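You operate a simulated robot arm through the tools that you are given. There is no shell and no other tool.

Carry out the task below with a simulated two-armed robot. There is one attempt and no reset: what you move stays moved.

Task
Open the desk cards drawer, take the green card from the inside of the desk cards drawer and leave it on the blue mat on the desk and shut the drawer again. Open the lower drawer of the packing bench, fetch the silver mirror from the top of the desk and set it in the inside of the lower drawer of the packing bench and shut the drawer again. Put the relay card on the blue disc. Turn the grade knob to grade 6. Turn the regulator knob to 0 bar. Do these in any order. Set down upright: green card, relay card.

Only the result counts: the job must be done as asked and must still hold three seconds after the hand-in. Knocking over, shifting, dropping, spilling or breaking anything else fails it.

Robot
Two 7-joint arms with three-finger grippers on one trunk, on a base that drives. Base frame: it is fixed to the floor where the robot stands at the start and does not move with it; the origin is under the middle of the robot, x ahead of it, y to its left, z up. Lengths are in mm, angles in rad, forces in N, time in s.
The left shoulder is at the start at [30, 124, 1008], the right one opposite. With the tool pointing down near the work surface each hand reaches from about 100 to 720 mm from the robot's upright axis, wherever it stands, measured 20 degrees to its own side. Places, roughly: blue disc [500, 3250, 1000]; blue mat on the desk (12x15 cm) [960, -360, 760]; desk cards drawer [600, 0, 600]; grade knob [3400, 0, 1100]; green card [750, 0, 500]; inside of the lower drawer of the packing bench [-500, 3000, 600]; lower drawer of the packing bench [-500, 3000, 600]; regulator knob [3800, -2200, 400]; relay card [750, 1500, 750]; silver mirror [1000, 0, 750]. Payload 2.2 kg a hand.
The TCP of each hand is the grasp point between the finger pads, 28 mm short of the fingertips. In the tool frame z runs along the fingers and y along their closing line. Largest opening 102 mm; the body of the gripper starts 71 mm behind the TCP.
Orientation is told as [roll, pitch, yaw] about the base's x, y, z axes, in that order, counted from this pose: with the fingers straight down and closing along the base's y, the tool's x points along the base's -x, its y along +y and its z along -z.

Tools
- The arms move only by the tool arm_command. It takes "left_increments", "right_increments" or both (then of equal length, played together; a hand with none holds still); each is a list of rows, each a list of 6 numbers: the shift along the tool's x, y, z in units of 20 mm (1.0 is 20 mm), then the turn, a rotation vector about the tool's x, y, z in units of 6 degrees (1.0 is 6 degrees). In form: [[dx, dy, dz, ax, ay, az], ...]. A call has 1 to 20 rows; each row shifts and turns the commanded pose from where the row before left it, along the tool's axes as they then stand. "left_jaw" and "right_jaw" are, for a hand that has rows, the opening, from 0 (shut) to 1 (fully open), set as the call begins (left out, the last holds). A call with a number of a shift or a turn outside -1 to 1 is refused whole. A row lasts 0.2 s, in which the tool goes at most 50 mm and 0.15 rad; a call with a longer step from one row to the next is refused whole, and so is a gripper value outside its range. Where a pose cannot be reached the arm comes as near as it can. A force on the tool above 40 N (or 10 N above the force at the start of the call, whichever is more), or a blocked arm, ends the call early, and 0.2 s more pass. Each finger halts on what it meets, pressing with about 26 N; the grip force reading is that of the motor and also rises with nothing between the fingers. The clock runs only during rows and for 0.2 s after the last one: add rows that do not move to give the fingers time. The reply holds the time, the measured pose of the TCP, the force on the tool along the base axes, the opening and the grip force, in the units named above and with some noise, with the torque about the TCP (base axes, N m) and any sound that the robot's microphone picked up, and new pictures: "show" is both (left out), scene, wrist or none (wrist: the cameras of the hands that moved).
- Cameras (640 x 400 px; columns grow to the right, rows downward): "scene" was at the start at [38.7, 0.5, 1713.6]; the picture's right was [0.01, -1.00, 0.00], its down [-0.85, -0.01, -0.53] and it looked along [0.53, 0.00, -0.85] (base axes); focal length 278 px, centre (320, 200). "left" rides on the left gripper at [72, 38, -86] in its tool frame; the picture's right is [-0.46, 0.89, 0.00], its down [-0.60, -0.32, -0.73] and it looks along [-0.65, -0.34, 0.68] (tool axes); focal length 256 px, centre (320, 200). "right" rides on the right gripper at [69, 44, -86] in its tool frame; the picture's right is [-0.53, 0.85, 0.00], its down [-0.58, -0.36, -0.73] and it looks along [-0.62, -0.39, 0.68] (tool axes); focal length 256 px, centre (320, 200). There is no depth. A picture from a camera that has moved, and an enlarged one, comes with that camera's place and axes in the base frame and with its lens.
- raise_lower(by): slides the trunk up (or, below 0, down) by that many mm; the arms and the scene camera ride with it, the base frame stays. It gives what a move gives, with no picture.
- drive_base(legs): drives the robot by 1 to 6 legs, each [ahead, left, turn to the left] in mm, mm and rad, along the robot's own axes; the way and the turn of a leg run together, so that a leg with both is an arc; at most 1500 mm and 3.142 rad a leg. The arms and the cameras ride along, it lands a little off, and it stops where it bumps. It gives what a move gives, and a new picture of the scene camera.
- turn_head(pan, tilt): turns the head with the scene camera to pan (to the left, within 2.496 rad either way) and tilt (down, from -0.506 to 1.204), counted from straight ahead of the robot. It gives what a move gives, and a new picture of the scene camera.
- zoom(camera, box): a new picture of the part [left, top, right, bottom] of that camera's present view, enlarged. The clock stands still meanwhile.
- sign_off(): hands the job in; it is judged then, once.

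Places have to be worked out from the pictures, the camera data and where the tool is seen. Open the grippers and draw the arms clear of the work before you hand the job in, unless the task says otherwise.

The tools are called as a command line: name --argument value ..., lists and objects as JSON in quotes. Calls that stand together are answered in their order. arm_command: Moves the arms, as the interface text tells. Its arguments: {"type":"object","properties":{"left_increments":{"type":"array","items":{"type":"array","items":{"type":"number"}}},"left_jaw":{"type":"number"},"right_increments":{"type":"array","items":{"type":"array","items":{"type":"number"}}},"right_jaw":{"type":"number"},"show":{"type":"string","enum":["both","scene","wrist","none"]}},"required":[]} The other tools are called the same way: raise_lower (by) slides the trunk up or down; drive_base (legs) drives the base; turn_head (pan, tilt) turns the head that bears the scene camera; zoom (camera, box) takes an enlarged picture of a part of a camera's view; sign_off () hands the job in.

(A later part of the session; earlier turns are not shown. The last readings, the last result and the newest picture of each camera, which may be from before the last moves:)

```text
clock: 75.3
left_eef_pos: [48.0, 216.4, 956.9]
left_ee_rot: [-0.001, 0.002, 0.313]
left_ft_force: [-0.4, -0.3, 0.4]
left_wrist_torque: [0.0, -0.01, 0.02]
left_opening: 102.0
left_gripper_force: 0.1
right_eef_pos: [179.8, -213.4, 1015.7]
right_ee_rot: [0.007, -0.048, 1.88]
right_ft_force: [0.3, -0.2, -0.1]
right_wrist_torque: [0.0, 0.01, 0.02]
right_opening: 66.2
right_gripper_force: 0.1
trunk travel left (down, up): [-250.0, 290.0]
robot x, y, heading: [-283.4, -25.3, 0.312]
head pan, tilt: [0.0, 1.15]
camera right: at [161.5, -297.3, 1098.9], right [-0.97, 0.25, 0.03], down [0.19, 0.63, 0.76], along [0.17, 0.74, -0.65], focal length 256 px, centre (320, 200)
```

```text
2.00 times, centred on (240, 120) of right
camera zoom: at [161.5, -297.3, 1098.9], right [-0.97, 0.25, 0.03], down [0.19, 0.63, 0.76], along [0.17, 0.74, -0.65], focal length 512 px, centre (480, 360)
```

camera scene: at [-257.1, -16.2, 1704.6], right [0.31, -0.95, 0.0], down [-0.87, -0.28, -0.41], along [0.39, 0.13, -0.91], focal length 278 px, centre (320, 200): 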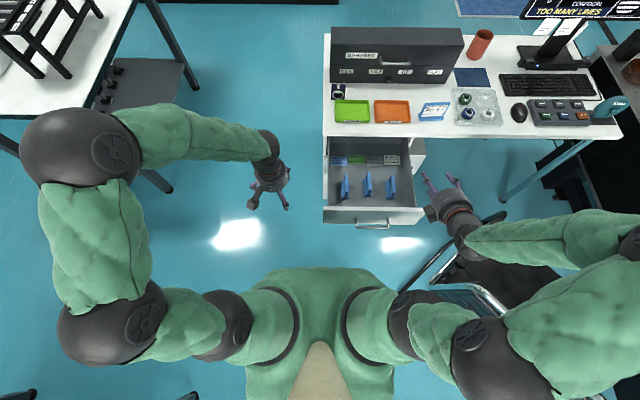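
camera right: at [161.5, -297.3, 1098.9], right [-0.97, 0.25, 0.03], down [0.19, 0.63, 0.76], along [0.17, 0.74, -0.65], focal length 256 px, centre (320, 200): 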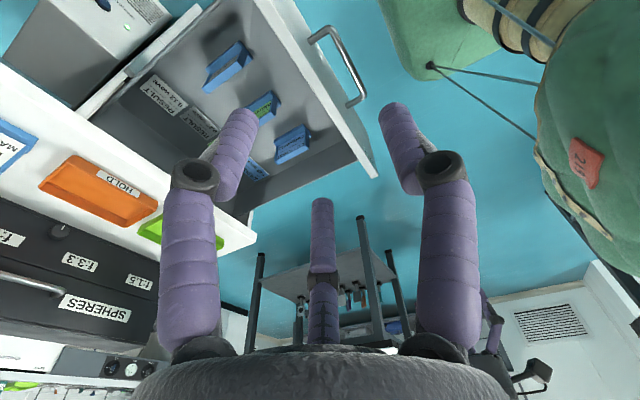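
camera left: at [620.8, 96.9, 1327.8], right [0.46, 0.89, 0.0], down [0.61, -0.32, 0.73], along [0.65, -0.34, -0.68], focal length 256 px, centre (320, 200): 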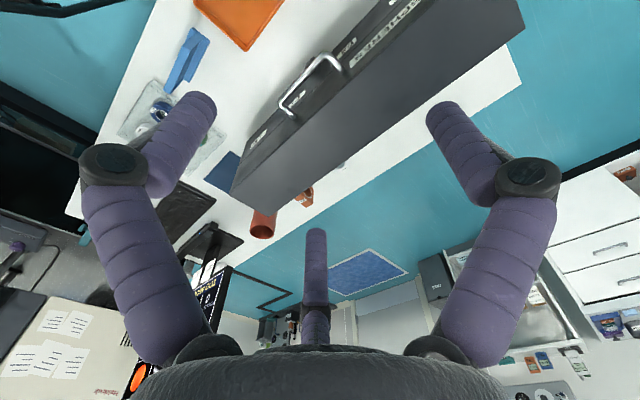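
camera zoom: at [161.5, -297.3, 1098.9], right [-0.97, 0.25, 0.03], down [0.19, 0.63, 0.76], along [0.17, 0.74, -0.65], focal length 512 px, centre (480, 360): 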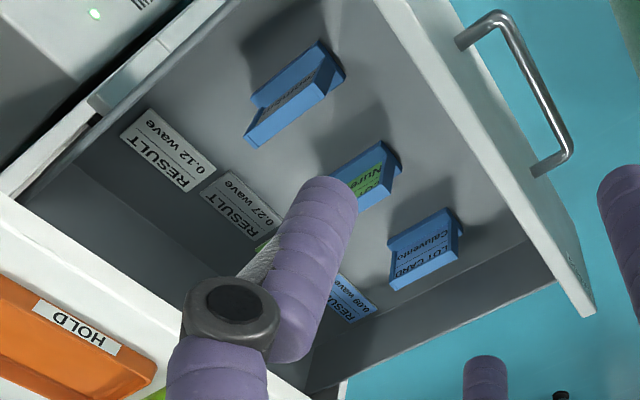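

Now the faces are visible; I zoom in.

zoom --camera "right" --box '[195, 30, 325, 180]'

zoom --camera "right" --box '[235, 85, 295, 135]'

```text
2.67 times, centred on (260, 105) of right
camera zoom: at [161.5, -297.3, 1098.9], right [-0.97, 0.25, 0.03], down [0.19, 0.63, 0.76], along [0.17, 0.74, -0.65], focal length 683 px, centre (480, 453)
```

zoom: 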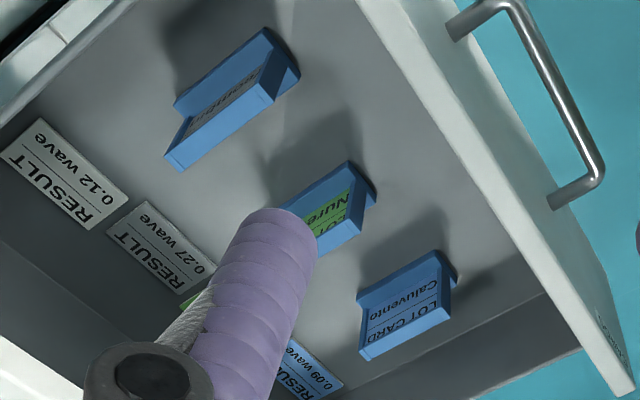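

```text
8.00 times, centred on (265, 110) of right
camera zoom: at [161.5, -297.3, 1098.9], right [-0.97, 0.25, 0.03], down [0.19, 0.63, 0.76], along [0.17, 0.74, -0.65], focal length 2048 px, centre (760, 920)
```

zoom: 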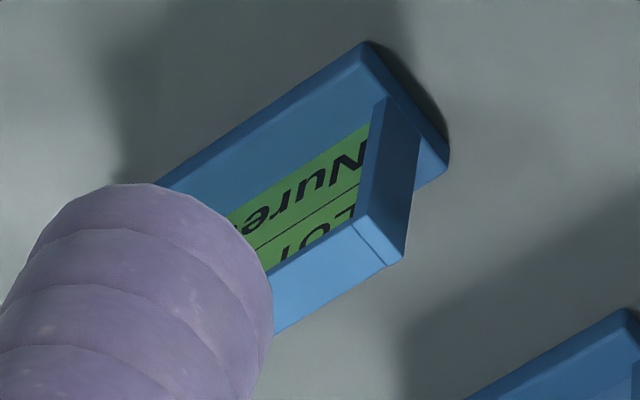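

The lot cards carry blue (Caluvento), green (Nuretsu) and grey labels. I'll postpone the choice until I've measured other places to see how the rough hints relate to real positions; now I turn the right hand back to its neutral yaw.

arm_command --right_increments '[[0, 0, 0, 0, 0, 1], [0, 0, 0, 0, 0, 1], [0, 0, 0, 0, 0, 1], [0, 0, 0, 0, 0, 1], [0, 0, 0, 0, 0, 1], [0, 0, 0, 0, 0, 1], [0, 0, 0, 0, 0, 1], [0, 0, 0, 0, 0, 1], [0, 0, 0, 0, 0, 1], [0, 0, 0, 0, 0, 1], [0, 0, 0, 0, 0, 1], [0, 0, 0, 0, 0, 1], [0, 0, 0, 0, 0, 1], [0, 0, 0, 0, 0, 1], [0, 0, 0, 0, 0, 1]]' --show "both"

```text
clock: 78.5
left_eef_pos: [46.5, 217.0, 956.8]
left_ee_rot: [0.001, 0.0, 0.312]
left_ft_force: [0.4, 0.0, -0.4]
left_wrist_torque: [0.0, 0.01, 0.0]
left_opening: 102.0
left_gripper_force: 0.1
right_eef_pos: [179.9, -214.0, 1015.3]
right_ee_rot: [0.049, 0.002, 0.307]
right_ft_force: [0.3, 0.0, 0.8]
right_wrist_torque: [0.01, 0.01, -0.01]
right_opening: 66.4
right_gripper_force: 0.2
trunk travel left (down, up): [-250.0, 290.0]
robot x, y, heading: [-284.7, -28.9, 0.31]
head pan, tilt: [0.0, 1.15]
camera scene: at [-257.5, -16.2, 1704.6], right [0.31, -0.95, 0.0], down [-0.87, -0.28, -0.41], along [0.39, 0.13, -0.91], focal length 278 px, centre (320, 200)
camera right: at [102.7, -197.8, 1104.3], right [0.25, 0.97, 0.04], down [0.67, -0.21, 0.71], along [0.69, -0.15, -0.7], focal length 256 px, centre (320, 200)
```

scene: 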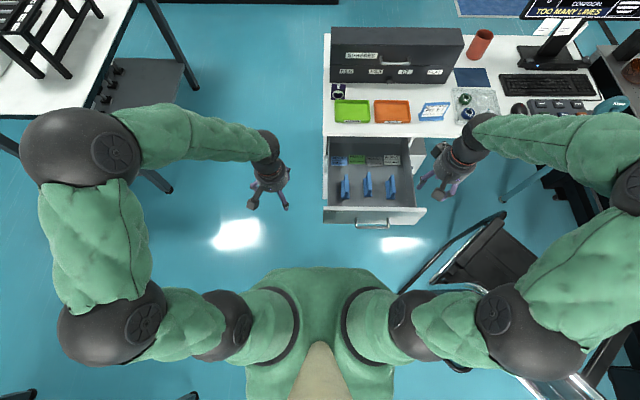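
right: 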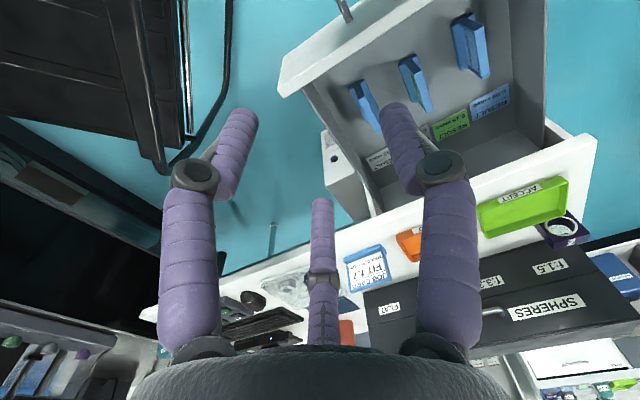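

Right arm is neutral again. I now drive around the desk's left side to the open floor behind it, keeping the heading, leaving the drawer open for later.

drive_base --legs '[[243, 316, 0], [380, 203, 0], [1035, -49, 0], [500, -896, 0]]'

```text
clock: 93.1
left_eef_pos: [2224.4, 471.5, 957.1]
left_ee_rot: [0.001, -0.001, 0.313]
left_ft_force: [-0.4, 0.5, 0.9]
left_wrist_torque: [0.02, 0.01, 0.0]
left_opening: 101.8
left_gripper_force: 0.2
right_eef_pos: [2357.4, 41.3, 1015.6]
right_ee_rot: [0.049, 0.004, 0.306]
right_ft_force: [-0.5, -0.1, 0.0]
right_wrist_torque: [0.03, -0.01, 0.0]
right_opening: 66.3
right_gripper_force: 0.1
trunk travel left (down, up): [-250.0, 290.0]
robot x, y, heading: [1894.6, 230.0, 0.314]
head pan, tilt: [0.0, 1.15]
camera scene: at [1919.6, 239.6, 1704.6], right [0.31, -0.95, 0.0], down [-0.87, -0.28, -0.41], along [0.39, 0.12, -0.91], focal length 278 px, centre (320, 200)
```

scene: 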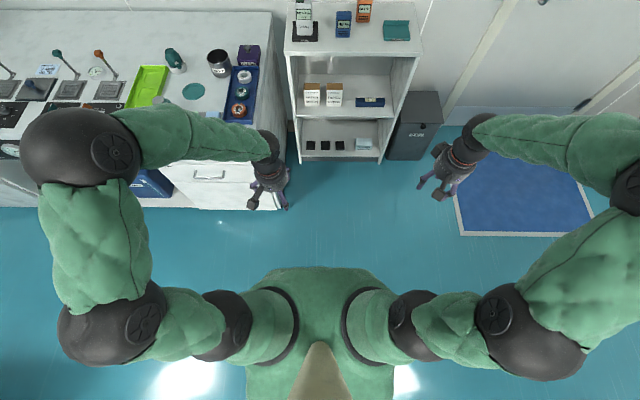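

I'm behind the desk, with no bump. The grade knob's wall panel is ahead, so I look at it from here.

turn_head --pan -0.3 --tilt 0.3

zoom --camera "scene" --box '[240, 100, 400, 220]'

turn_head --pan -1.2 --tilt 0.5

zoom --camera "scene" --box '[240, 100, 440, 250]'

```text
clock: 94.2
left_eef_pos: [2225.0, 473.3, 957.7]
left_ee_rot: [-0.001, -0.002, 0.31]
left_ft_force: [0.7, 0.0, -0.2]
left_wrist_torque: [0.01, -0.01, -0.01]
left_opening: 101.9
left_gripper_force: 0.0
right_eef_pos: [2357.3, 40.8, 1015.6]
right_ee_rot: [0.048, 0.003, 0.306]
right_ft_force: [0.2, -0.1, 0.4]
right_wrist_torque: [0.01, -0.03, 0.01]
right_opening: 66.4
right_gripper_force: 0.0
trunk travel left (down, up): [-250.0, 290.0]
robot x, y, heading: [1888.1, 230.4, 0.31]
head pan, tilt: [-0.3, 0.3]
camera scene: at [1955.8, 222.8, 1773.8], right [0.01, -1.0, 0.0], down [-0.3, 0.0, -0.95], along [0.95, 0.01, -0.3], focal length 278 px, centre (320, 200)
```

scene: 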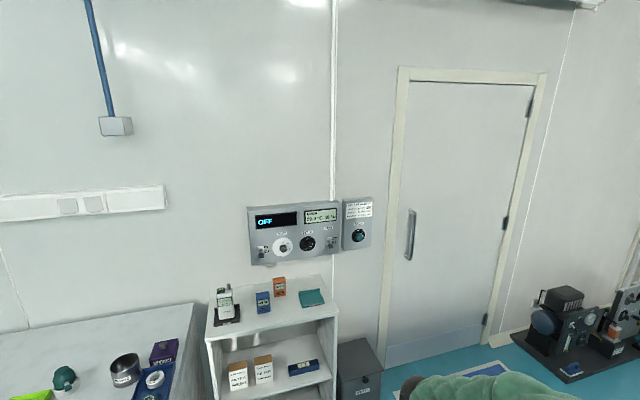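

```text
3.33 times, centred on (320, 160) of scene
camera zoom: at [1955.8, 222.8, 1773.8], right [0.01, -1.0, 0.0], down [-0.3, 0.0, -0.95], along [0.95, 0.01, -0.3], focal length 927 px, centre (320, 333)
```

zoom: 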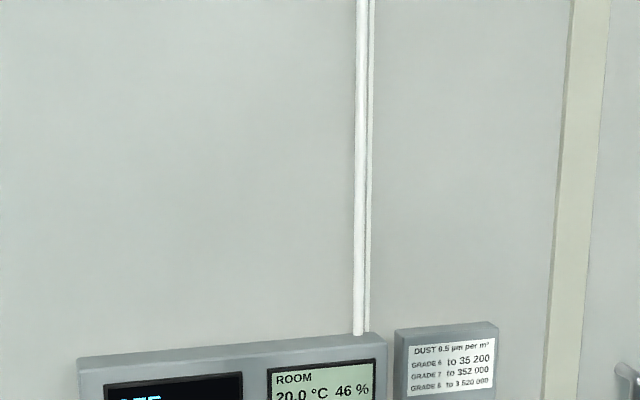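

```text
clock: 95.4
left_eef_pos: [2223.5, 473.2, 957.2]
left_ee_rot: [0.0, -0.002, 0.312]
left_ft_force: [0.0, -0.3, -0.3]
left_wrist_torque: [0.02, 0.0, 0.02]
left_opening: 102.0
left_gripper_force: 0.0
right_eef_pos: [2355.9, 40.5, 1016.2]
right_ee_rot: [0.049, 0.003, 0.305]
right_ft_force: [0.3, -0.1, 0.3]
right_wrist_torque: [0.01, -0.02, 0.02]
right_opening: 66.6
right_gripper_force: 0.0
trunk travel left (down, up): [-250.0, 290.0]
robot x, y, heading: [1892.7, 227.2, 0.312]
head pan, tilt: [-1.201, 0.499]
camera scene: at [1919.7, 151.1, 1755.5], right [-0.78, -0.63, 0.0], down [-0.3, 0.37, -0.88], along [0.55, -0.68, -0.48], focal length 278 px, centre (320, 200)
```

scene: 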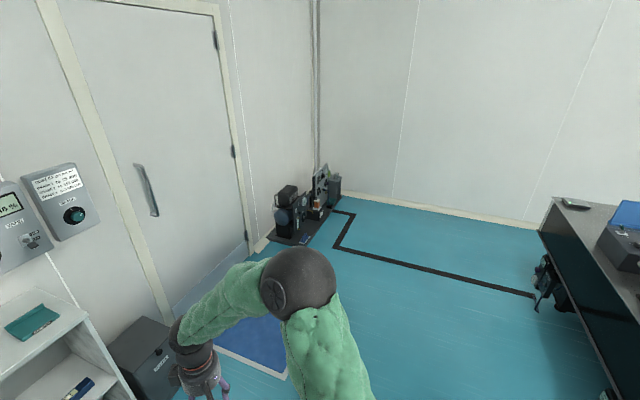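

```text
2.67 times, centred on (340, 175) of scene
camera zoom: at [1919.7, 151.1, 1755.5], right [-0.78, -0.63, 0.0], down [-0.3, 0.37, -0.88], along [0.55, -0.68, -0.48], focal length 742 px, centre (267, 267)
```

zoom: 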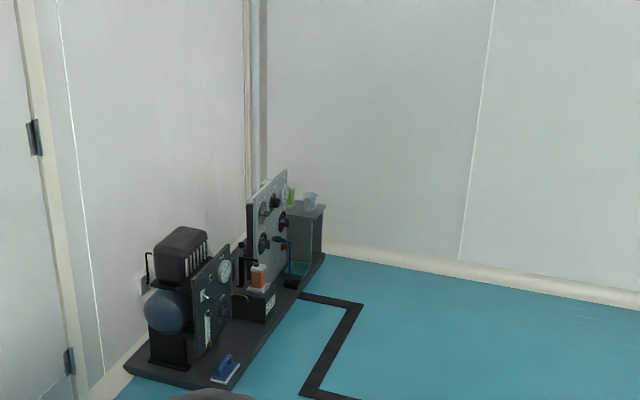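

The small panel to the right of the main one lists grades 6-8 above a knob. I zoom on it.

turn_head --pan -0.3 --tilt 0.35

zoom --camera "scene" --box '[320, 160, 400, 240]'

zoom --camera "scene" --box '[240, 170, 340, 250]'

```text
clock: 96.6
left_eef_pos: [2224.0, 471.5, 956.4]
left_ee_rot: [-0.001, -0.001, 0.312]
left_ft_force: [-0.5, 1.3, 0.1]
left_wrist_torque: [-0.01, 0.0, -0.01]
left_opening: 102.0
left_gripper_force: 0.0
right_eef_pos: [2356.1, 41.4, 1016.2]
right_ee_rot: [0.05, 0.004, 0.306]
right_ft_force: [0.6, 0.0, 0.3]
right_wrist_torque: [0.01, 0.04, -0.03]
right_opening: 66.3
right_gripper_force: 0.1
trunk travel left (down, up): [-250.0, 290.0]
robot x, y, heading: [1891.7, 227.4, 0.309]
head pan, tilt: [-0.3, 0.351]
camera scene: at [1955.5, 222.6, 1769.1], right [0.01, -1.0, 0.0], down [-0.34, 0.0, -0.94], along [0.94, 0.01, -0.34], focal length 278 px, centre (320, 200)
```

scene: 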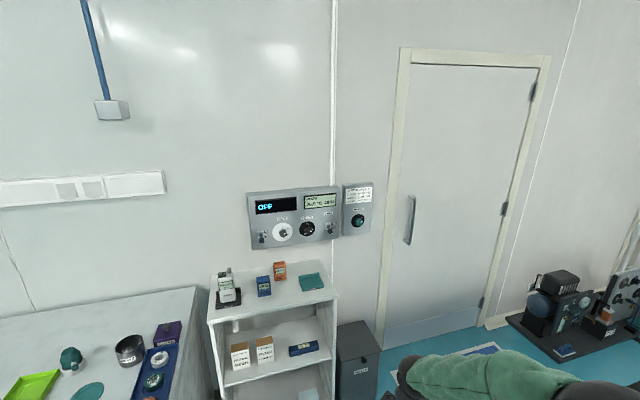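

```text
5.00 times, centred on (360, 200) of scene
camera zoom: at [1955.5, 222.6, 1769.1], right [0.01, -1.0, 0.0], down [-0.34, 0.0, -0.94], along [0.94, 0.01, -0.34], focal length 1390 px, centre (120, 200)
```

zoom: 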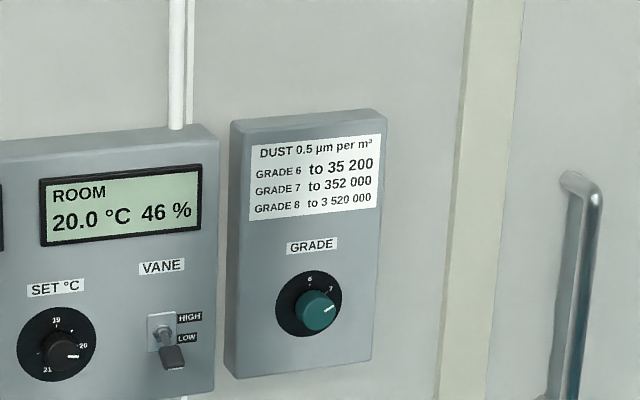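

```text
5.00 times, centred on (290, 210) of scene
camera zoom: at [1955.5, 222.6, 1769.1], right [0.01, -1.0, 0.0], down [-0.34, 0.0, -0.94], along [0.94, 0.01, -0.34], focal length 1390 px, centre (470, 150)
```

zoom: 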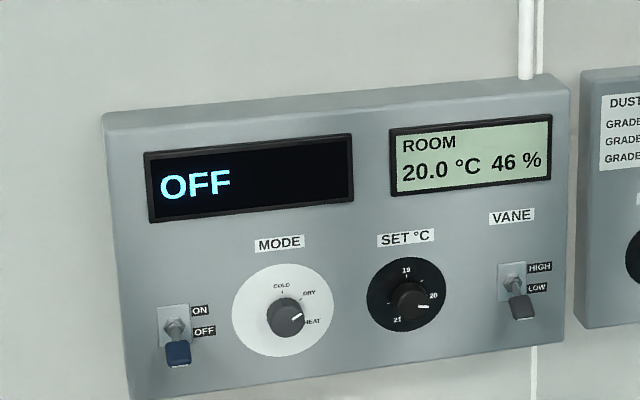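

Knob triangulates to roughly (3300–3380, 20, 1130) on a wall facing yaw ≈0.285. I drive nearer, squarely facing it and with the knob toward my right hand's side, then look again.

drive_base --legs '[[511, -420, -0.026]]'

turn_head --pan -0.25 --tilt 0.6

zoom --camera "scene" --box '[280, 120, 400, 240]'

```text
clock: 100.3
left_eef_pos: [2840.5, 222.2, 956.6]
left_ee_rot: [0.0, 0.0, 0.289]
left_ft_force: [-0.5, -0.7, 0.0]
left_wrist_torque: [0.0, 0.04, 0.0]
left_opening: 101.8
left_gripper_force: 0.0
right_eef_pos: [2963.6, -211.8, 1015.4]
right_ee_rot: [0.049, 0.002, 0.285]
right_ft_force: [-0.3, -0.7, -0.4]
right_wrist_torque: [0.0, 0.01, 0.0]
right_opening: 66.3
right_gripper_force: 0.0
trunk travel left (down, up): [-250.0, 290.0]
robot x, y, heading: [2502.8, -11.5, 0.289]
head pan, tilt: [-0.3, 0.351]
camera scene: at [2567.0, -22.0, 1769.1], right [-0.01, -1.0, 0.0], down [-0.34, 0.0, -0.94], along [0.94, -0.01, -0.34], focal length 278 px, centre (320, 200)
```

scene: 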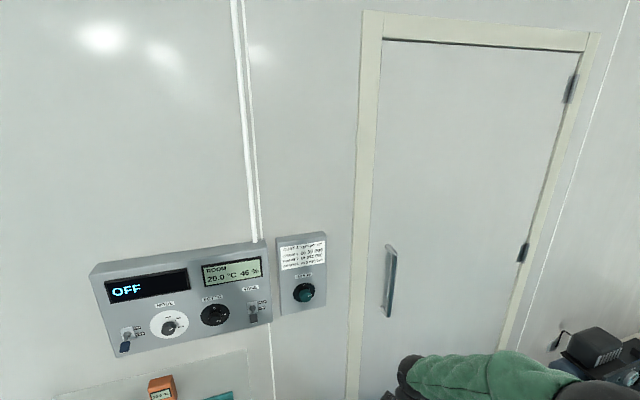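

```text
clock: 101.1
left_eef_pos: [2840.1, 221.5, 956.9]
left_ee_rot: [-0.001, 0.0, 0.289]
left_ft_force: [0.6, 0.1, 0.4]
left_wrist_torque: [0.01, -0.03, -0.02]
left_opening: 101.8
left_gripper_force: 0.1
right_eef_pos: [2962.6, -211.1, 1015.1]
right_ee_rot: [0.049, 0.004, 0.284]
right_ft_force: [-0.2, -0.5, -0.9]
right_wrist_torque: [0.0, -0.01, 0.01]
right_opening: 66.4
right_gripper_force: 0.0
trunk travel left (down, up): [-250.0, 290.0]
robot x, y, heading: [2499.4, -13.5, 0.286]
head pan, tilt: [-0.25, 0.6]
camera scene: at [2561.4, -17.1, 1746.4], right [0.04, -1.0, 0.0], down [-0.56, -0.02, -0.83], along [0.82, 0.03, -0.56], focal length 278 px, centre (320, 200)
```

scene: 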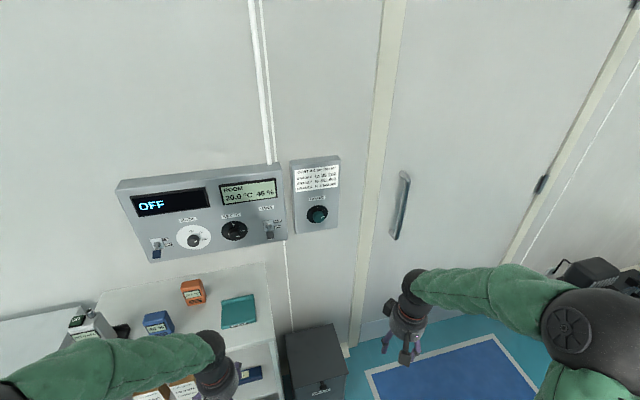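

```text
3.33 times, centred on (340, 180) of scene
camera zoom: at [2561.4, -17.1, 1746.4], right [0.04, -1.0, 0.0], down [-0.56, -0.02, -0.83], along [0.82, 0.03, -0.56], focal length 927 px, centre (253, 267)
```

zoom: 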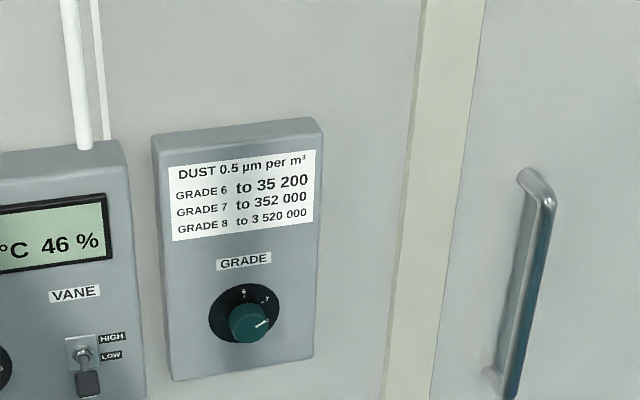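

Two views agree on the knob at (3381, 17, 1114), matching the hint [3400, 0, 1100] as nearest-100 rounding. I tip the right hand forward 90° so the fingers point at the wall.

arm_command --right_increments '[[0, 0, 0, 0, -1, 0], [0, 0, 0, 0, -1, 0], [0, 0, 0, 0, -1, 0], [0, 0, 0, 0, -1, 0], [0, 0, 0, 0, -1, 0], [0, 0, 0, 0, -1, 0], [0, 0, 0, 0, -1, 0], [0, 0, 0, 0, -1, 0], [0, 0, 0, 0, -1, 0], [0, 0, 0, 0, -1, 0], [0, 0, 0, 0, -1, 0], [0, 0, 0, 0, -1, 0], [0, 0, 0, 0, -1, 0], [0, 0, 0, 0, -1, 0], [0, 0, 0, 0, -1, 0]]' --show "both"

```text
clock: 104.3
left_eef_pos: [2840.6, 221.3, 956.0]
left_ee_rot: [0.0, 0.001, 0.291]
left_ft_force: [0.4, 0.3, 0.2]
left_wrist_torque: [0.0, -0.01, 0.02]
left_opening: 102.1
left_gripper_force: 0.0
right_eef_pos: [2963.5, -211.8, 1017.0]
right_ee_rot: [1.542, -1.523, -1.255]
right_ft_force: [0.0, -0.7, 0.1]
right_wrist_torque: [-0.02, -0.02, -0.01]
right_opening: 66.5
right_gripper_force: 0.1
trunk travel left (down, up): [-250.0, 290.0]
robot x, y, heading: [2504.3, -10.8, 0.287]
head pan, tilt: [-0.25, 0.6]
camera scene: at [2561.7, -17.5, 1746.4], right [0.04, -1.0, 0.0], down [-0.56, -0.02, -0.82], along [0.82, 0.03, -0.57], focal length 278 px, centre (320, 200)
camera right: at [2867.6, -192.5, 949.7], right [-0.23, 0.79, 0.57], down [-0.59, -0.58, 0.56], along [0.77, -0.21, 0.6], focal length 256 px, centre (320, 200)
```

scene: 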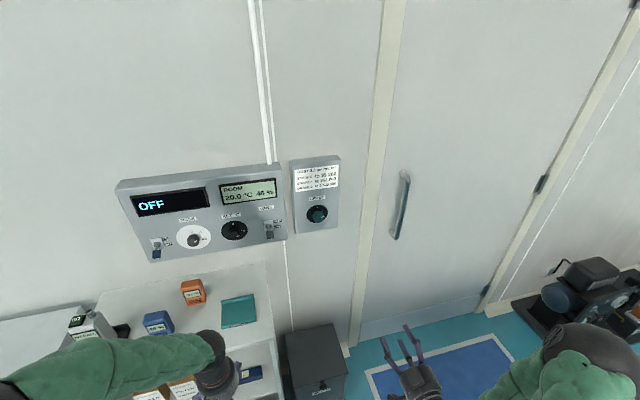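
right: 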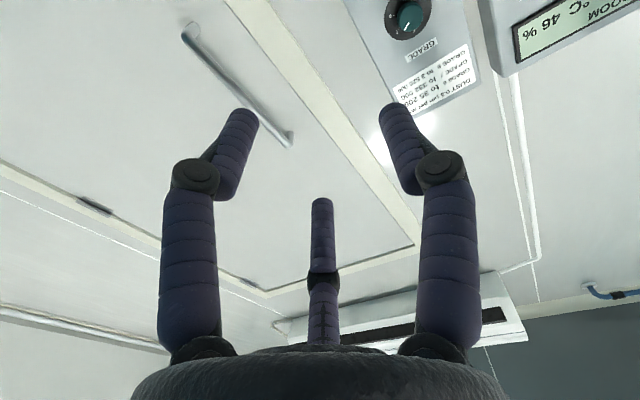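

The hand points at the wall. I drive 204 mm ahead so the knob ends up about 650 mm ahead and 180 mm right of the axis.

drive_base --legs '[[204, -39, 0]]'

arm_command --right_increments '[[-0.49, 0.71, 0.8, 0, 0, 0], [-0.49, 0.71, 0.8, 0, 0, 0], [-0.49, 0.71, 0.8, 0, 0, 0], [-0.49, 0.71, 0.8, 0, 0, 0], [-0.49, 0.71, 0.8, 0, 0, 0], [-0.49, 0.71, 0.8, 0, 0, 0], [-0.49, 0.71, 0.8, 0, 0, 0], [-0.49, 0.71, 0.8, 0, 0, 0], [-0.49, 0.71, 0.8, 0, 0, 0], [-0.49, 0.71, 0.8, 0, 0, 0]]' --right_jaw 0.8 --show "both"

```text
clock: 105.9
left_eef_pos: [3046.7, 243.5, 957.2]
left_ee_rot: [0.0, 0.001, 0.292]
left_ft_force: [0.0, 0.5, -0.4]
left_wrist_torque: [0.02, 0.02, 0.01]
left_opening: 102.0
left_gripper_force: 0.0
right_eef_pos: [3172.0, -191.0, 1015.1]
right_ee_rot: [1.47, -1.52, -1.182]
right_ft_force: [-0.6, 0.1, -0.3]
right_wrist_torque: [-0.04, -0.03, -0.01]
right_opening: 66.3
right_gripper_force: 0.0
trunk travel left (down, up): [-250.0, 290.0]
robot x, y, heading: [2708.3, 9.9, 0.295]
head pan, tilt: [-0.25, 0.6]
camera scene: at [2769.5, 3.2, 1746.3], right [0.04, -1.0, 0.0], down [-0.57, -0.02, -0.82], along [0.82, 0.03, -0.57], focal length 278 px, centre (320, 200)
```

scene: 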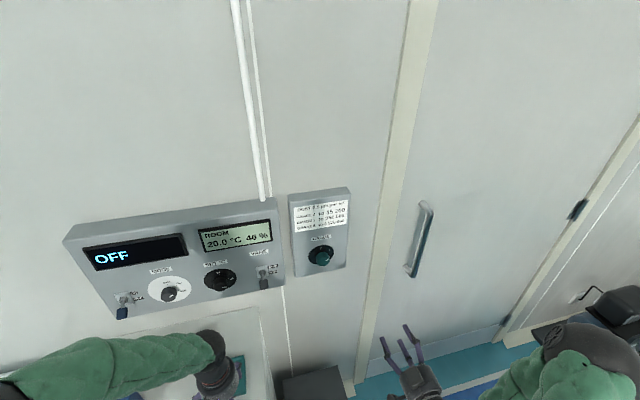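

```text
clock: 108.1
left_eef_pos: [3045.5, 242.5, 957.0]
left_ee_rot: [-0.001, -0.001, 0.291]
left_ft_force: [0.2, -0.2, 0.5]
left_wrist_torque: [-0.03, 0.02, 0.02]
left_opening: 102.0
left_gripper_force: 0.1
right_eef_pos: [3284.6, -13.6, 1120.2]
right_ee_rot: [1.477, -1.522, -1.19]
right_ft_force: [0.1, -0.4, -1.0]
right_wrist_torque: [-0.01, 0.03, -0.05]
right_opening: 81.6
right_gripper_force: 0.1
trunk travel left (down, up): [-250.0, 290.0]
robot x, y, heading: [2710.6, 4.1, 0.293]
head pan, tilt: [-0.25, 0.6]
camera scene: at [2767.8, 3.6, 1746.4], right [0.04, -1.0, 0.0], down [-0.56, -0.02, -0.82], along [0.82, 0.03, -0.57], focal length 278 px, centre (320, 200)
camera right: at [3188.3, 5.9, 1054.3], right [-0.23, 0.79, 0.57], down [-0.59, -0.58, 0.56], along [0.78, -0.21, 0.6], focal length 256 px, centre (320, 200)
```

scene: 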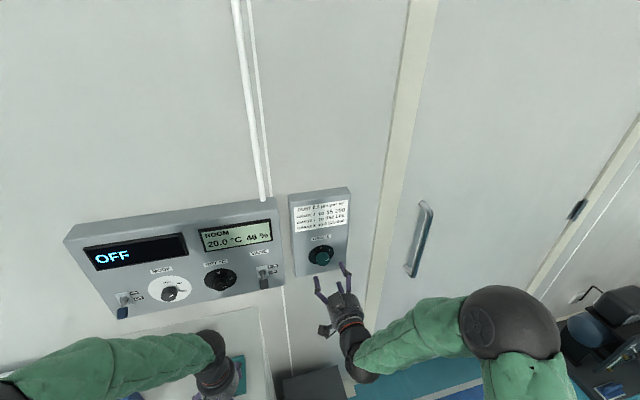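
right: 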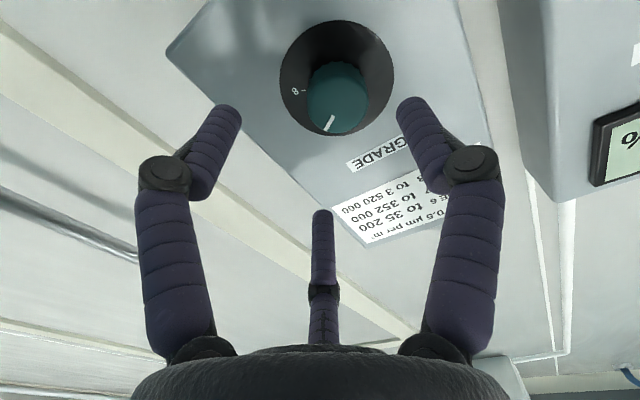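

The wrist view shows the knob just ahead, with grade 8 at its right. I correct about 8 mm up and 9 mm left and go 44 mm closer.

arm_command --right_increments '[[-0.4, 0.45, 0.4, 0, 0, 0], [0, 0, 0.9, 0, 0, 0], [0, 0, 0.9, 0, 0, 0]]' --show "both"

zoom --camera "scene" --box '[280, 180, 380, 300]'

```text
clock: 108.9
left_eef_pos: [3046.0, 242.7, 956.7]
left_ee_rot: [0.0, -0.001, 0.292]
left_ft_force: [0.5, -0.5, 0.9]
left_wrist_torque: [-0.01, 0.0, -0.01]
left_opening: 102.2
left_gripper_force: 0.1
right_eef_pos: [3326.2, 7.4, 1129.1]
right_ee_rot: [1.483, -1.522, -1.197]
right_ft_force: [-0.4, -0.5, 0.5]
right_wrist_torque: [0.01, -0.01, -0.02]
right_opening: 81.6
right_gripper_force: 0.0
trunk travel left (down, up): [-250.0, 290.0]
robot x, y, heading: [2709.1, 8.5, 0.292]
head pan, tilt: [-0.25, 0.6]
camera scene: at [2767.9, 3.5, 1746.4], right [0.04, -1.0, 0.0], down [-0.56, -0.02, -0.82], along [0.82, 0.03, -0.57], focal length 278 px, centre (320, 200)
camera right: at [3228.8, 27.3, 1062.5], right [-0.23, 0.79, 0.57], down [-0.59, -0.58, 0.56], along [0.78, -0.21, 0.6], focal length 256 px, centre (320, 200)
```

scene: 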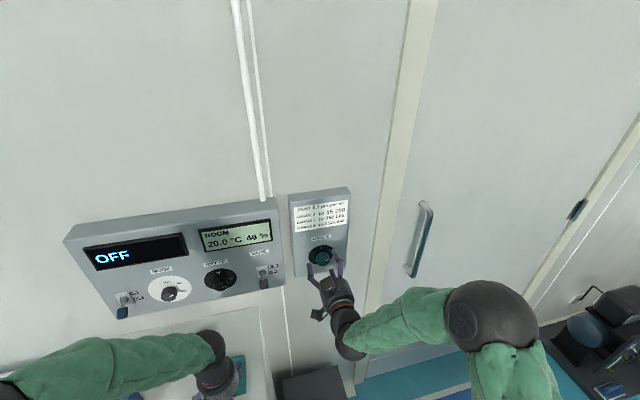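
right: 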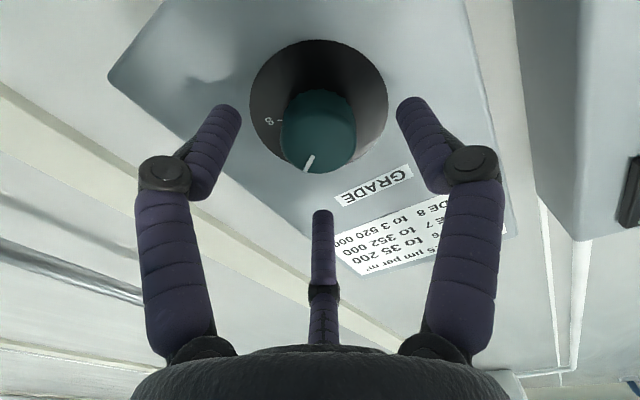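

```text
3.33 times, centred on (330, 240) of scene
camera zoom: at [2767.9, 3.5, 1746.4], right [0.04, -1.0, 0.0], down [-0.56, -0.02, -0.82], along [0.82, 0.03, -0.57], focal length 927 px, centre (287, 67)
```

zoom: 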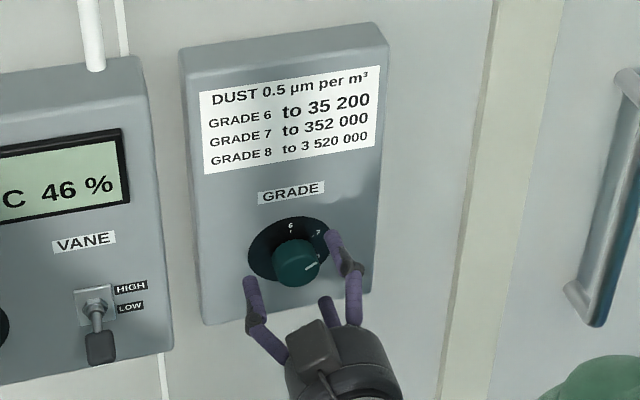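

The knob is on the tool axis, about 45 mm ahead, and its pointer sits at 7 (45° right of the 6 at the top). I go 36 mm forward and close.

arm_command --right_increments '[[0, 0, 0.9, 0, 0, 0], [0, 0, 0.9, 0, 0, 0]]' --show "none"

arm_command --right_increments '[[0, 0, 0, 0, 0, 0], [0, 0, 0, 0, 0, 0], [0, 0, 0, 0, 0, 0], [0, 0, 0, 0, 0, 0]]' --right_jaw 0.0 --show "both"

zoom --camera "scene" --box '[280, 180, 380, 300]'

```text
clock: 109.5
left_eef_pos: [3043.2, 242.7, 957.3]
left_ee_rot: [-0.001, -0.003, 0.291]
left_ft_force: [0.4, -0.4, -0.2]
left_wrist_torque: [-0.03, -0.01, 0.0]
left_opening: 102.1
left_gripper_force: 0.0
right_eef_pos: [3356.6, 16.0, 1128.0]
right_ee_rot: [1.485, -1.522, -1.198]
right_ft_force: [-9.6, -2.3, 1.0]
right_wrist_torque: [0.12, -0.03, 0.57]
right_opening: 85.3
right_gripper_force: 2.1
trunk travel left (down, up): [-250.0, 290.0]
robot x, y, heading: [2707.5, 9.8, 0.297]
head pan, tilt: [-0.25, 0.6]
```

```text
clock: 110.0
left_eef_pos: [3040.9, 241.6, 958.0]
left_ee_rot: [0.0, -0.003, 0.292]
left_ft_force: [0.7, -0.2, -1.0]
left_wrist_torque: [0.01, 0.02, 0.0]
left_opening: 101.9
left_gripper_force: 0.1
right_eef_pos: [3349.9, 16.1, 1126.2]
right_ee_rot: [1.351, -1.52, -1.06]
right_ft_force: [-25.4, -8.8, 8.4]
right_wrist_torque: [0.65, -1.08, 1.01]
right_opening: 39.4
right_gripper_force: 44.9
trunk travel left (down, up): [-250.0, 290.0]
robot x, y, heading: [2705.0, 7.2, 0.289]
head pan, tilt: [-0.25, 0.6]
stopped in row 2 (right hand): the force on the tool passed its limit at 56 N (the readings are from after the stop); the commanded pose is now the measured one
camera scene: at [2760.0, 1.4, 1746.7], right [0.04, -1.0, 0.0], down [-0.56, -0.02, -0.83], along [0.83, 0.03, -0.56], focal length 278 px, centre (320, 200)
camera right: at [3252.9, 35.6, 1059.7], right [-0.23, 0.79, 0.58], down [-0.58, -0.58, 0.57], along [0.78, -0.2, 0.59], focal length 256 px, centre (320, 200)
```

scene: 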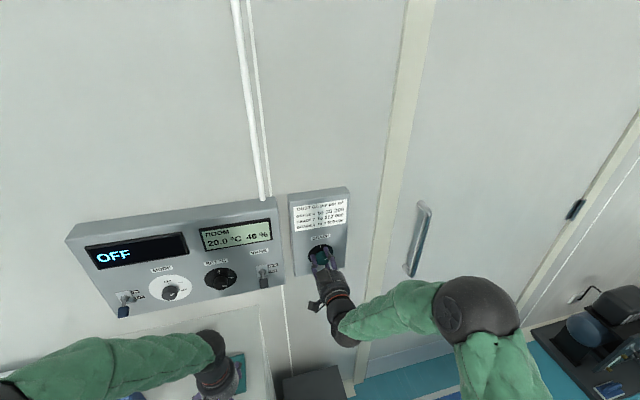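
right: 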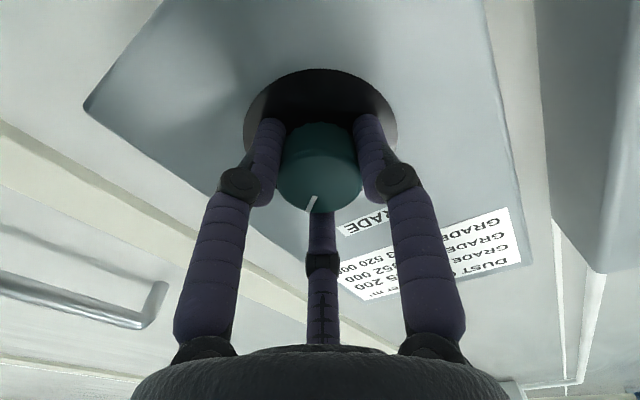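

```text
3.33 times, centred on (330, 240) of scene
camera zoom: at [2760.0, 1.4, 1746.7], right [0.04, -1.0, 0.0], down [-0.56, -0.02, -0.83], along [0.83, 0.03, -0.56], focal length 927 px, centre (287, 67)
```

zoom: 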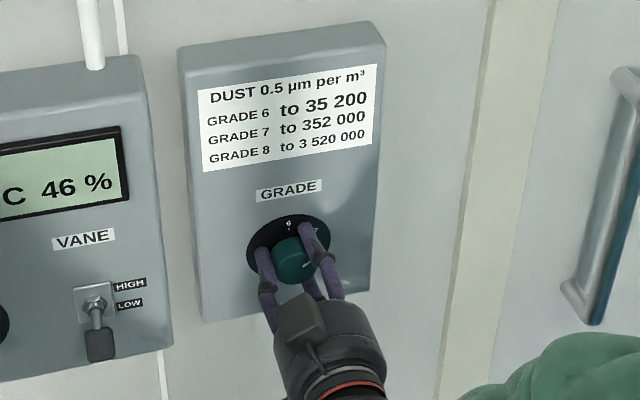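

The fingers hold the knob (39 mm) but the tips press on the panel. I back off 4 mm and turn it 45° counter-clockwise.

arm_command --right_increments '[[0, 0, -0.2, 0, 0, 0], [0, 0, 0, 0, 0, -1], [0, 0, 0, 0, 0, -1], [0, 0, 0, 0, 0, -1], [0, 0, 0, 0, 0, -1], [0, 0, 0, 0, 0, -1], [0, 0, 0, 0, 0, -1], [0, 0, 0, 0, 0, -1], [0, 0, 0, 0, 0, -0.5], [0, 0, 0, 0, 0, 0]]' --show "both"

zoom --camera "scene" --box '[280, 180, 380, 300]'

```text
clock: 112.2
left_eef_pos: [3042.0, 243.4, 957.9]
left_ee_rot: [-0.003, -0.001, 0.291]
left_ft_force: [0.9, 0.4, -0.3]
left_wrist_torque: [0.01, 0.0, 0.0]
left_opening: 102.1
left_gripper_force: 0.2
right_eef_pos: [3349.2, 16.0, 1126.2]
right_ee_rot: [-1.554, -0.833, 1.847]
right_ft_force: [-6.8, 3.0, 24.0]
right_wrist_torque: [0.1, -0.53, 0.06]
right_opening: 39.0
right_gripper_force: 45.4
trunk travel left (down, up): [-250.0, 290.0]
robot x, y, heading: [2709.0, 6.4, 0.287]
head pan, tilt: [-0.25, 0.6]
camera scene: at [2762.8, 3.5, 1746.6], right [0.04, -1.0, 0.0], down [-0.56, -0.02, -0.83], along [0.83, 0.03, -0.56], focal length 278 px, centre (320, 200)
camera right: at [3270.1, -22.8, 1046.0], right [-0.28, 0.94, -0.17], down [-0.73, -0.09, 0.68], along [0.62, 0.32, 0.71], focal length 256 px, centre (320, 200)
```

scene: 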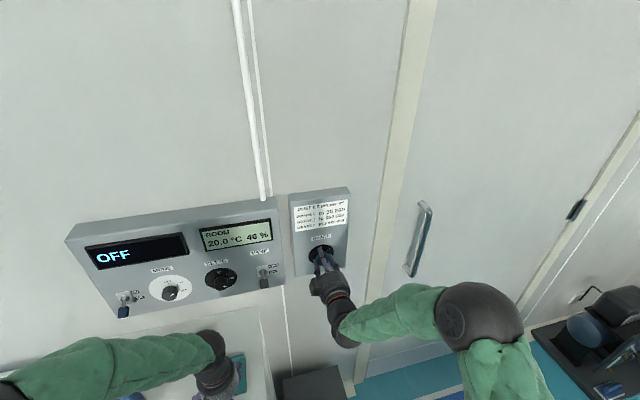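
right: 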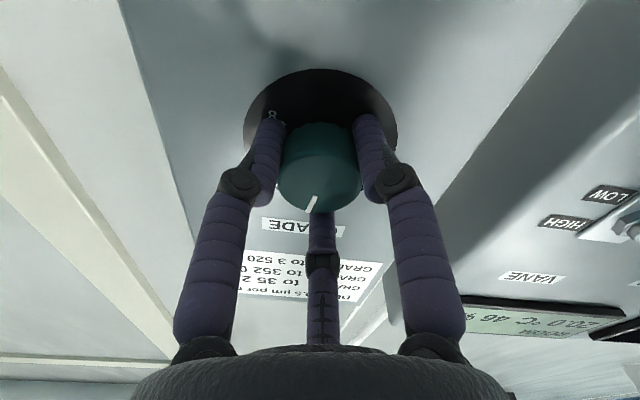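

```text
3.33 times, centred on (330, 240) of scene
camera zoom: at [2762.8, 3.5, 1746.6], right [0.04, -1.0, 0.0], down [-0.56, -0.02, -0.83], along [0.83, 0.03, -0.56], focal length 927 px, centre (287, 67)
```

zoom: 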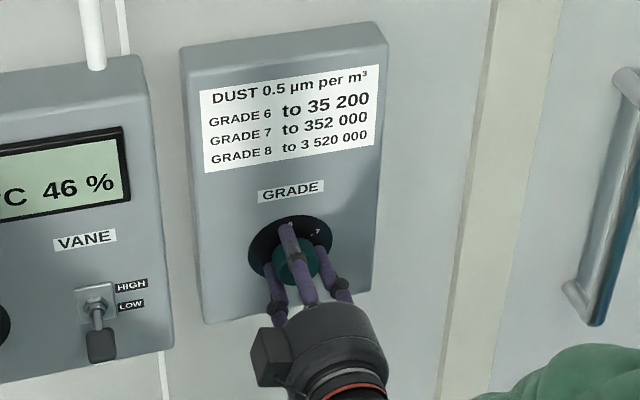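

The knob followed the hand. I release, withdraw and check the pointer.

arm_command --right_increments '[[0, 0, 0, 0, 0, 0], [0, 0, 0, 0, 0, 0], [0, 0, 0, 0, 0, 0], [0, 0, -1, 0, 0, 0], [0, 0, -1, 0, 0, 0], [0, 0, -1, 0, 0, 0]]' --right_jaw 0.8 --show "both"

zoom --camera "scene" --box '[290, 220, 350, 270]'

zoom --camera "right" --box '[220, 40, 420, 190]'

```text
clock: 113.7
left_eef_pos: [3044.1, 243.4, 958.0]
left_ee_rot: [0.001, 0.0, 0.291]
left_ft_force: [-0.1, -0.1, -0.9]
left_wrist_torque: [0.01, 0.01, 0.0]
left_opening: 102.0
left_gripper_force: 0.0
right_eef_pos: [3293.5, -2.1, 1124.6]
right_ee_rot: [-1.548, -0.833, 1.845]
right_ft_force: [-0.6, -0.2, 0.6]
right_wrist_torque: [-0.01, 0.03, -0.01]
right_opening: 81.7
right_gripper_force: 0.1
trunk travel left (down, up): [-250.0, 290.0]
robot x, y, heading: [2710.2, 8.0, 0.289]
head pan, tilt: [-0.25, 0.6]
camera scene: at [2765.6, 2.9, 1746.4], right [0.04, -1.0, 0.0], down [-0.56, -0.02, -0.83], along [0.82, 0.03, -0.56], focal length 278 px, centre (320, 200)
camera right: at [3213.7, -41.2, 1044.8], right [-0.28, 0.94, -0.17], down [-0.72, -0.09, 0.68], along [0.63, 0.32, 0.71], focal length 256 px, centre (320, 200)
```

scene: 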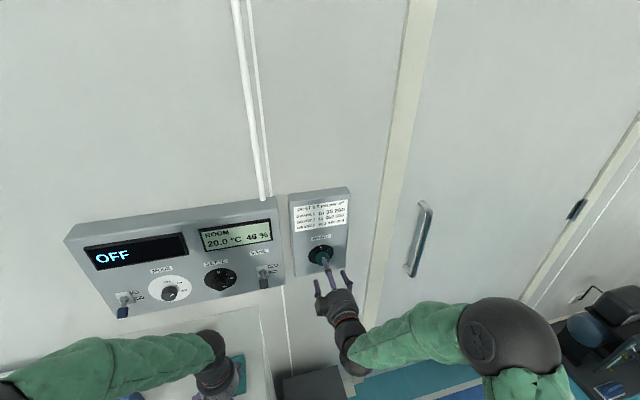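
right: 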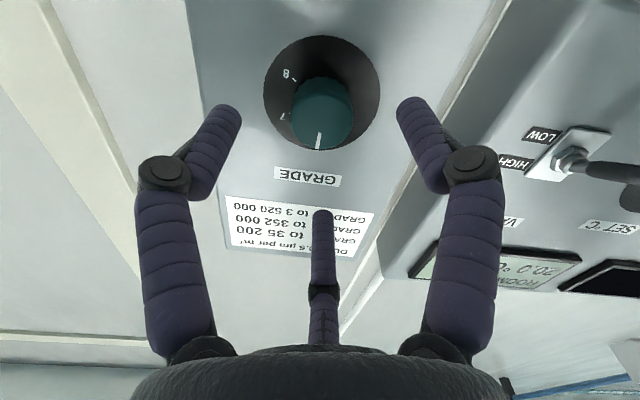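

```text
8.00 times, centred on (320, 245) of scene
camera zoom: at [2765.6, 2.9, 1746.4], right [0.04, -1.0, 0.0], down [-0.56, -0.02, -0.83], along [0.82, 0.03, -0.56], focal length 2225 px, centre (320, -160)
```

zoom: 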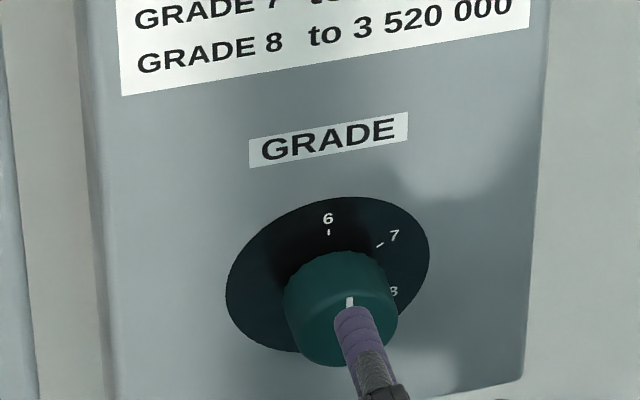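

```text
2.67 times, centred on (320, 115) of right
camera zoom: at [3213.7, -41.2, 1044.8], right [-0.28, 0.94, -0.17], down [-0.72, -0.09, 0.68], along [0.63, 0.32, 0.71], focal length 683 px, centre (320, 427)
```

zoom: 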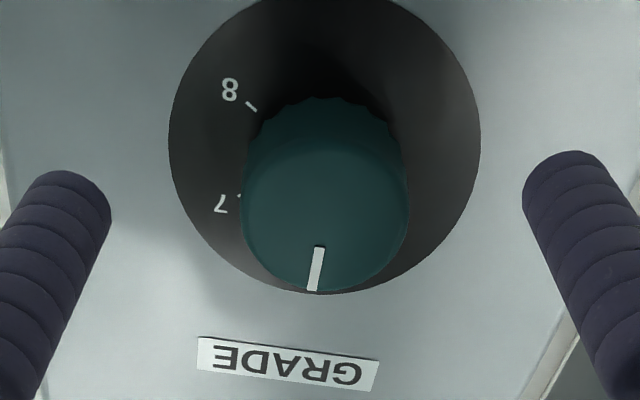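

The pointer looks close to 6. I move the hand aside for an unobstructed check.

arm_command --right_increments '[[0, 0, -1, 0, 0, 0], [0, 0, -1, 0, 0, 0], [0, 0, -1, 0, 0, 0], [0, 0, -1, 0, 0, 0]]' --show "wrist"

zoom --camera "scene" --box '[300, 230, 340, 270]'

zoom --camera "right" --box '[260, 30, 380, 130]'

```text
clock: 114.7
left_eef_pos: [3044.5, 242.2, 955.9]
left_ee_rot: [-0.002, -0.001, 0.292]
left_ft_force: [-0.1, 0.1, 0.1]
left_wrist_torque: [0.0, 0.0, -0.01]
left_opening: 102.2
left_gripper_force: 0.0
right_eef_pos: [3216.8, -23.3, 1124.5]
right_ee_rot: [-1.546, -0.835, 1.844]
right_ft_force: [-0.3, -0.3, -0.5]
right_wrist_torque: [0.03, 0.02, 0.0]
right_opening: 81.8
right_gripper_force: 0.0
trunk travel left (down, up): [-250.0, 290.0]
robot x, y, heading: [2705.9, 12.9, 0.292]
head pan, tilt: [-0.25, 0.6]
camera right: at [3136.7, -63.4, 1045.8], right [-0.29, 0.94, -0.17], down [-0.72, -0.09, 0.68], along [0.63, 0.32, 0.71], focal length 256 px, centre (320, 200)
```

right: 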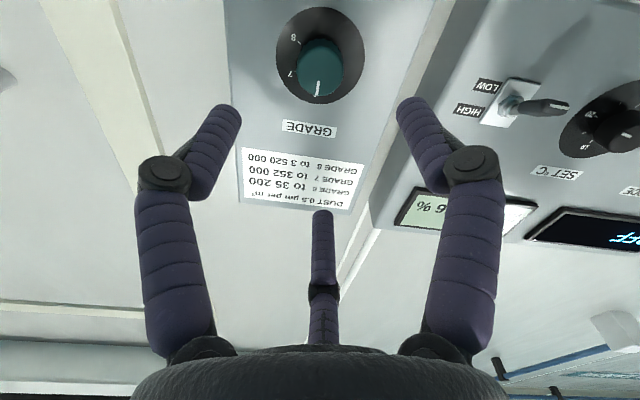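

```text
10.00 times, centred on (320, 250) of scene
camera zoom: at [2766.1, 3.0, 1746.4], right [0.04, -1.0, 0.0], down [-0.56, -0.02, -0.83], along [0.82, 0.03, -0.56], focal length 2781 px, centre (320, -300)
```

zoom: 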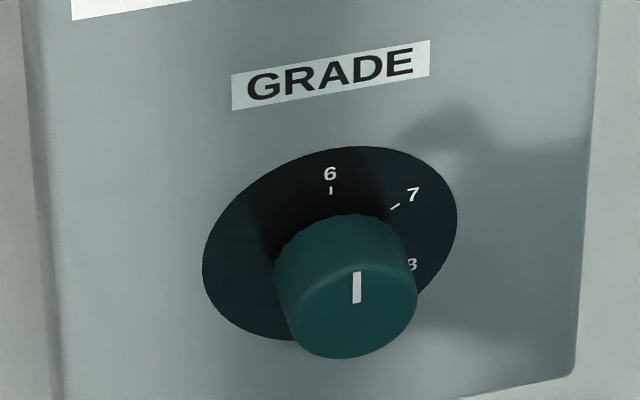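

```text
4.00 times, centred on (320, 80) of right
camera zoom: at [3136.7, -63.4, 1045.8], right [-0.29, 0.94, -0.17], down [-0.72, -0.09, 0.68], along [0.63, 0.32, 0.71], focal length 1024 px, centre (320, 680)
```

zoom: 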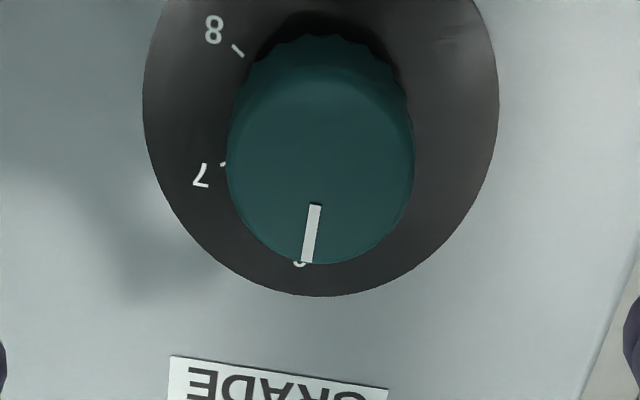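

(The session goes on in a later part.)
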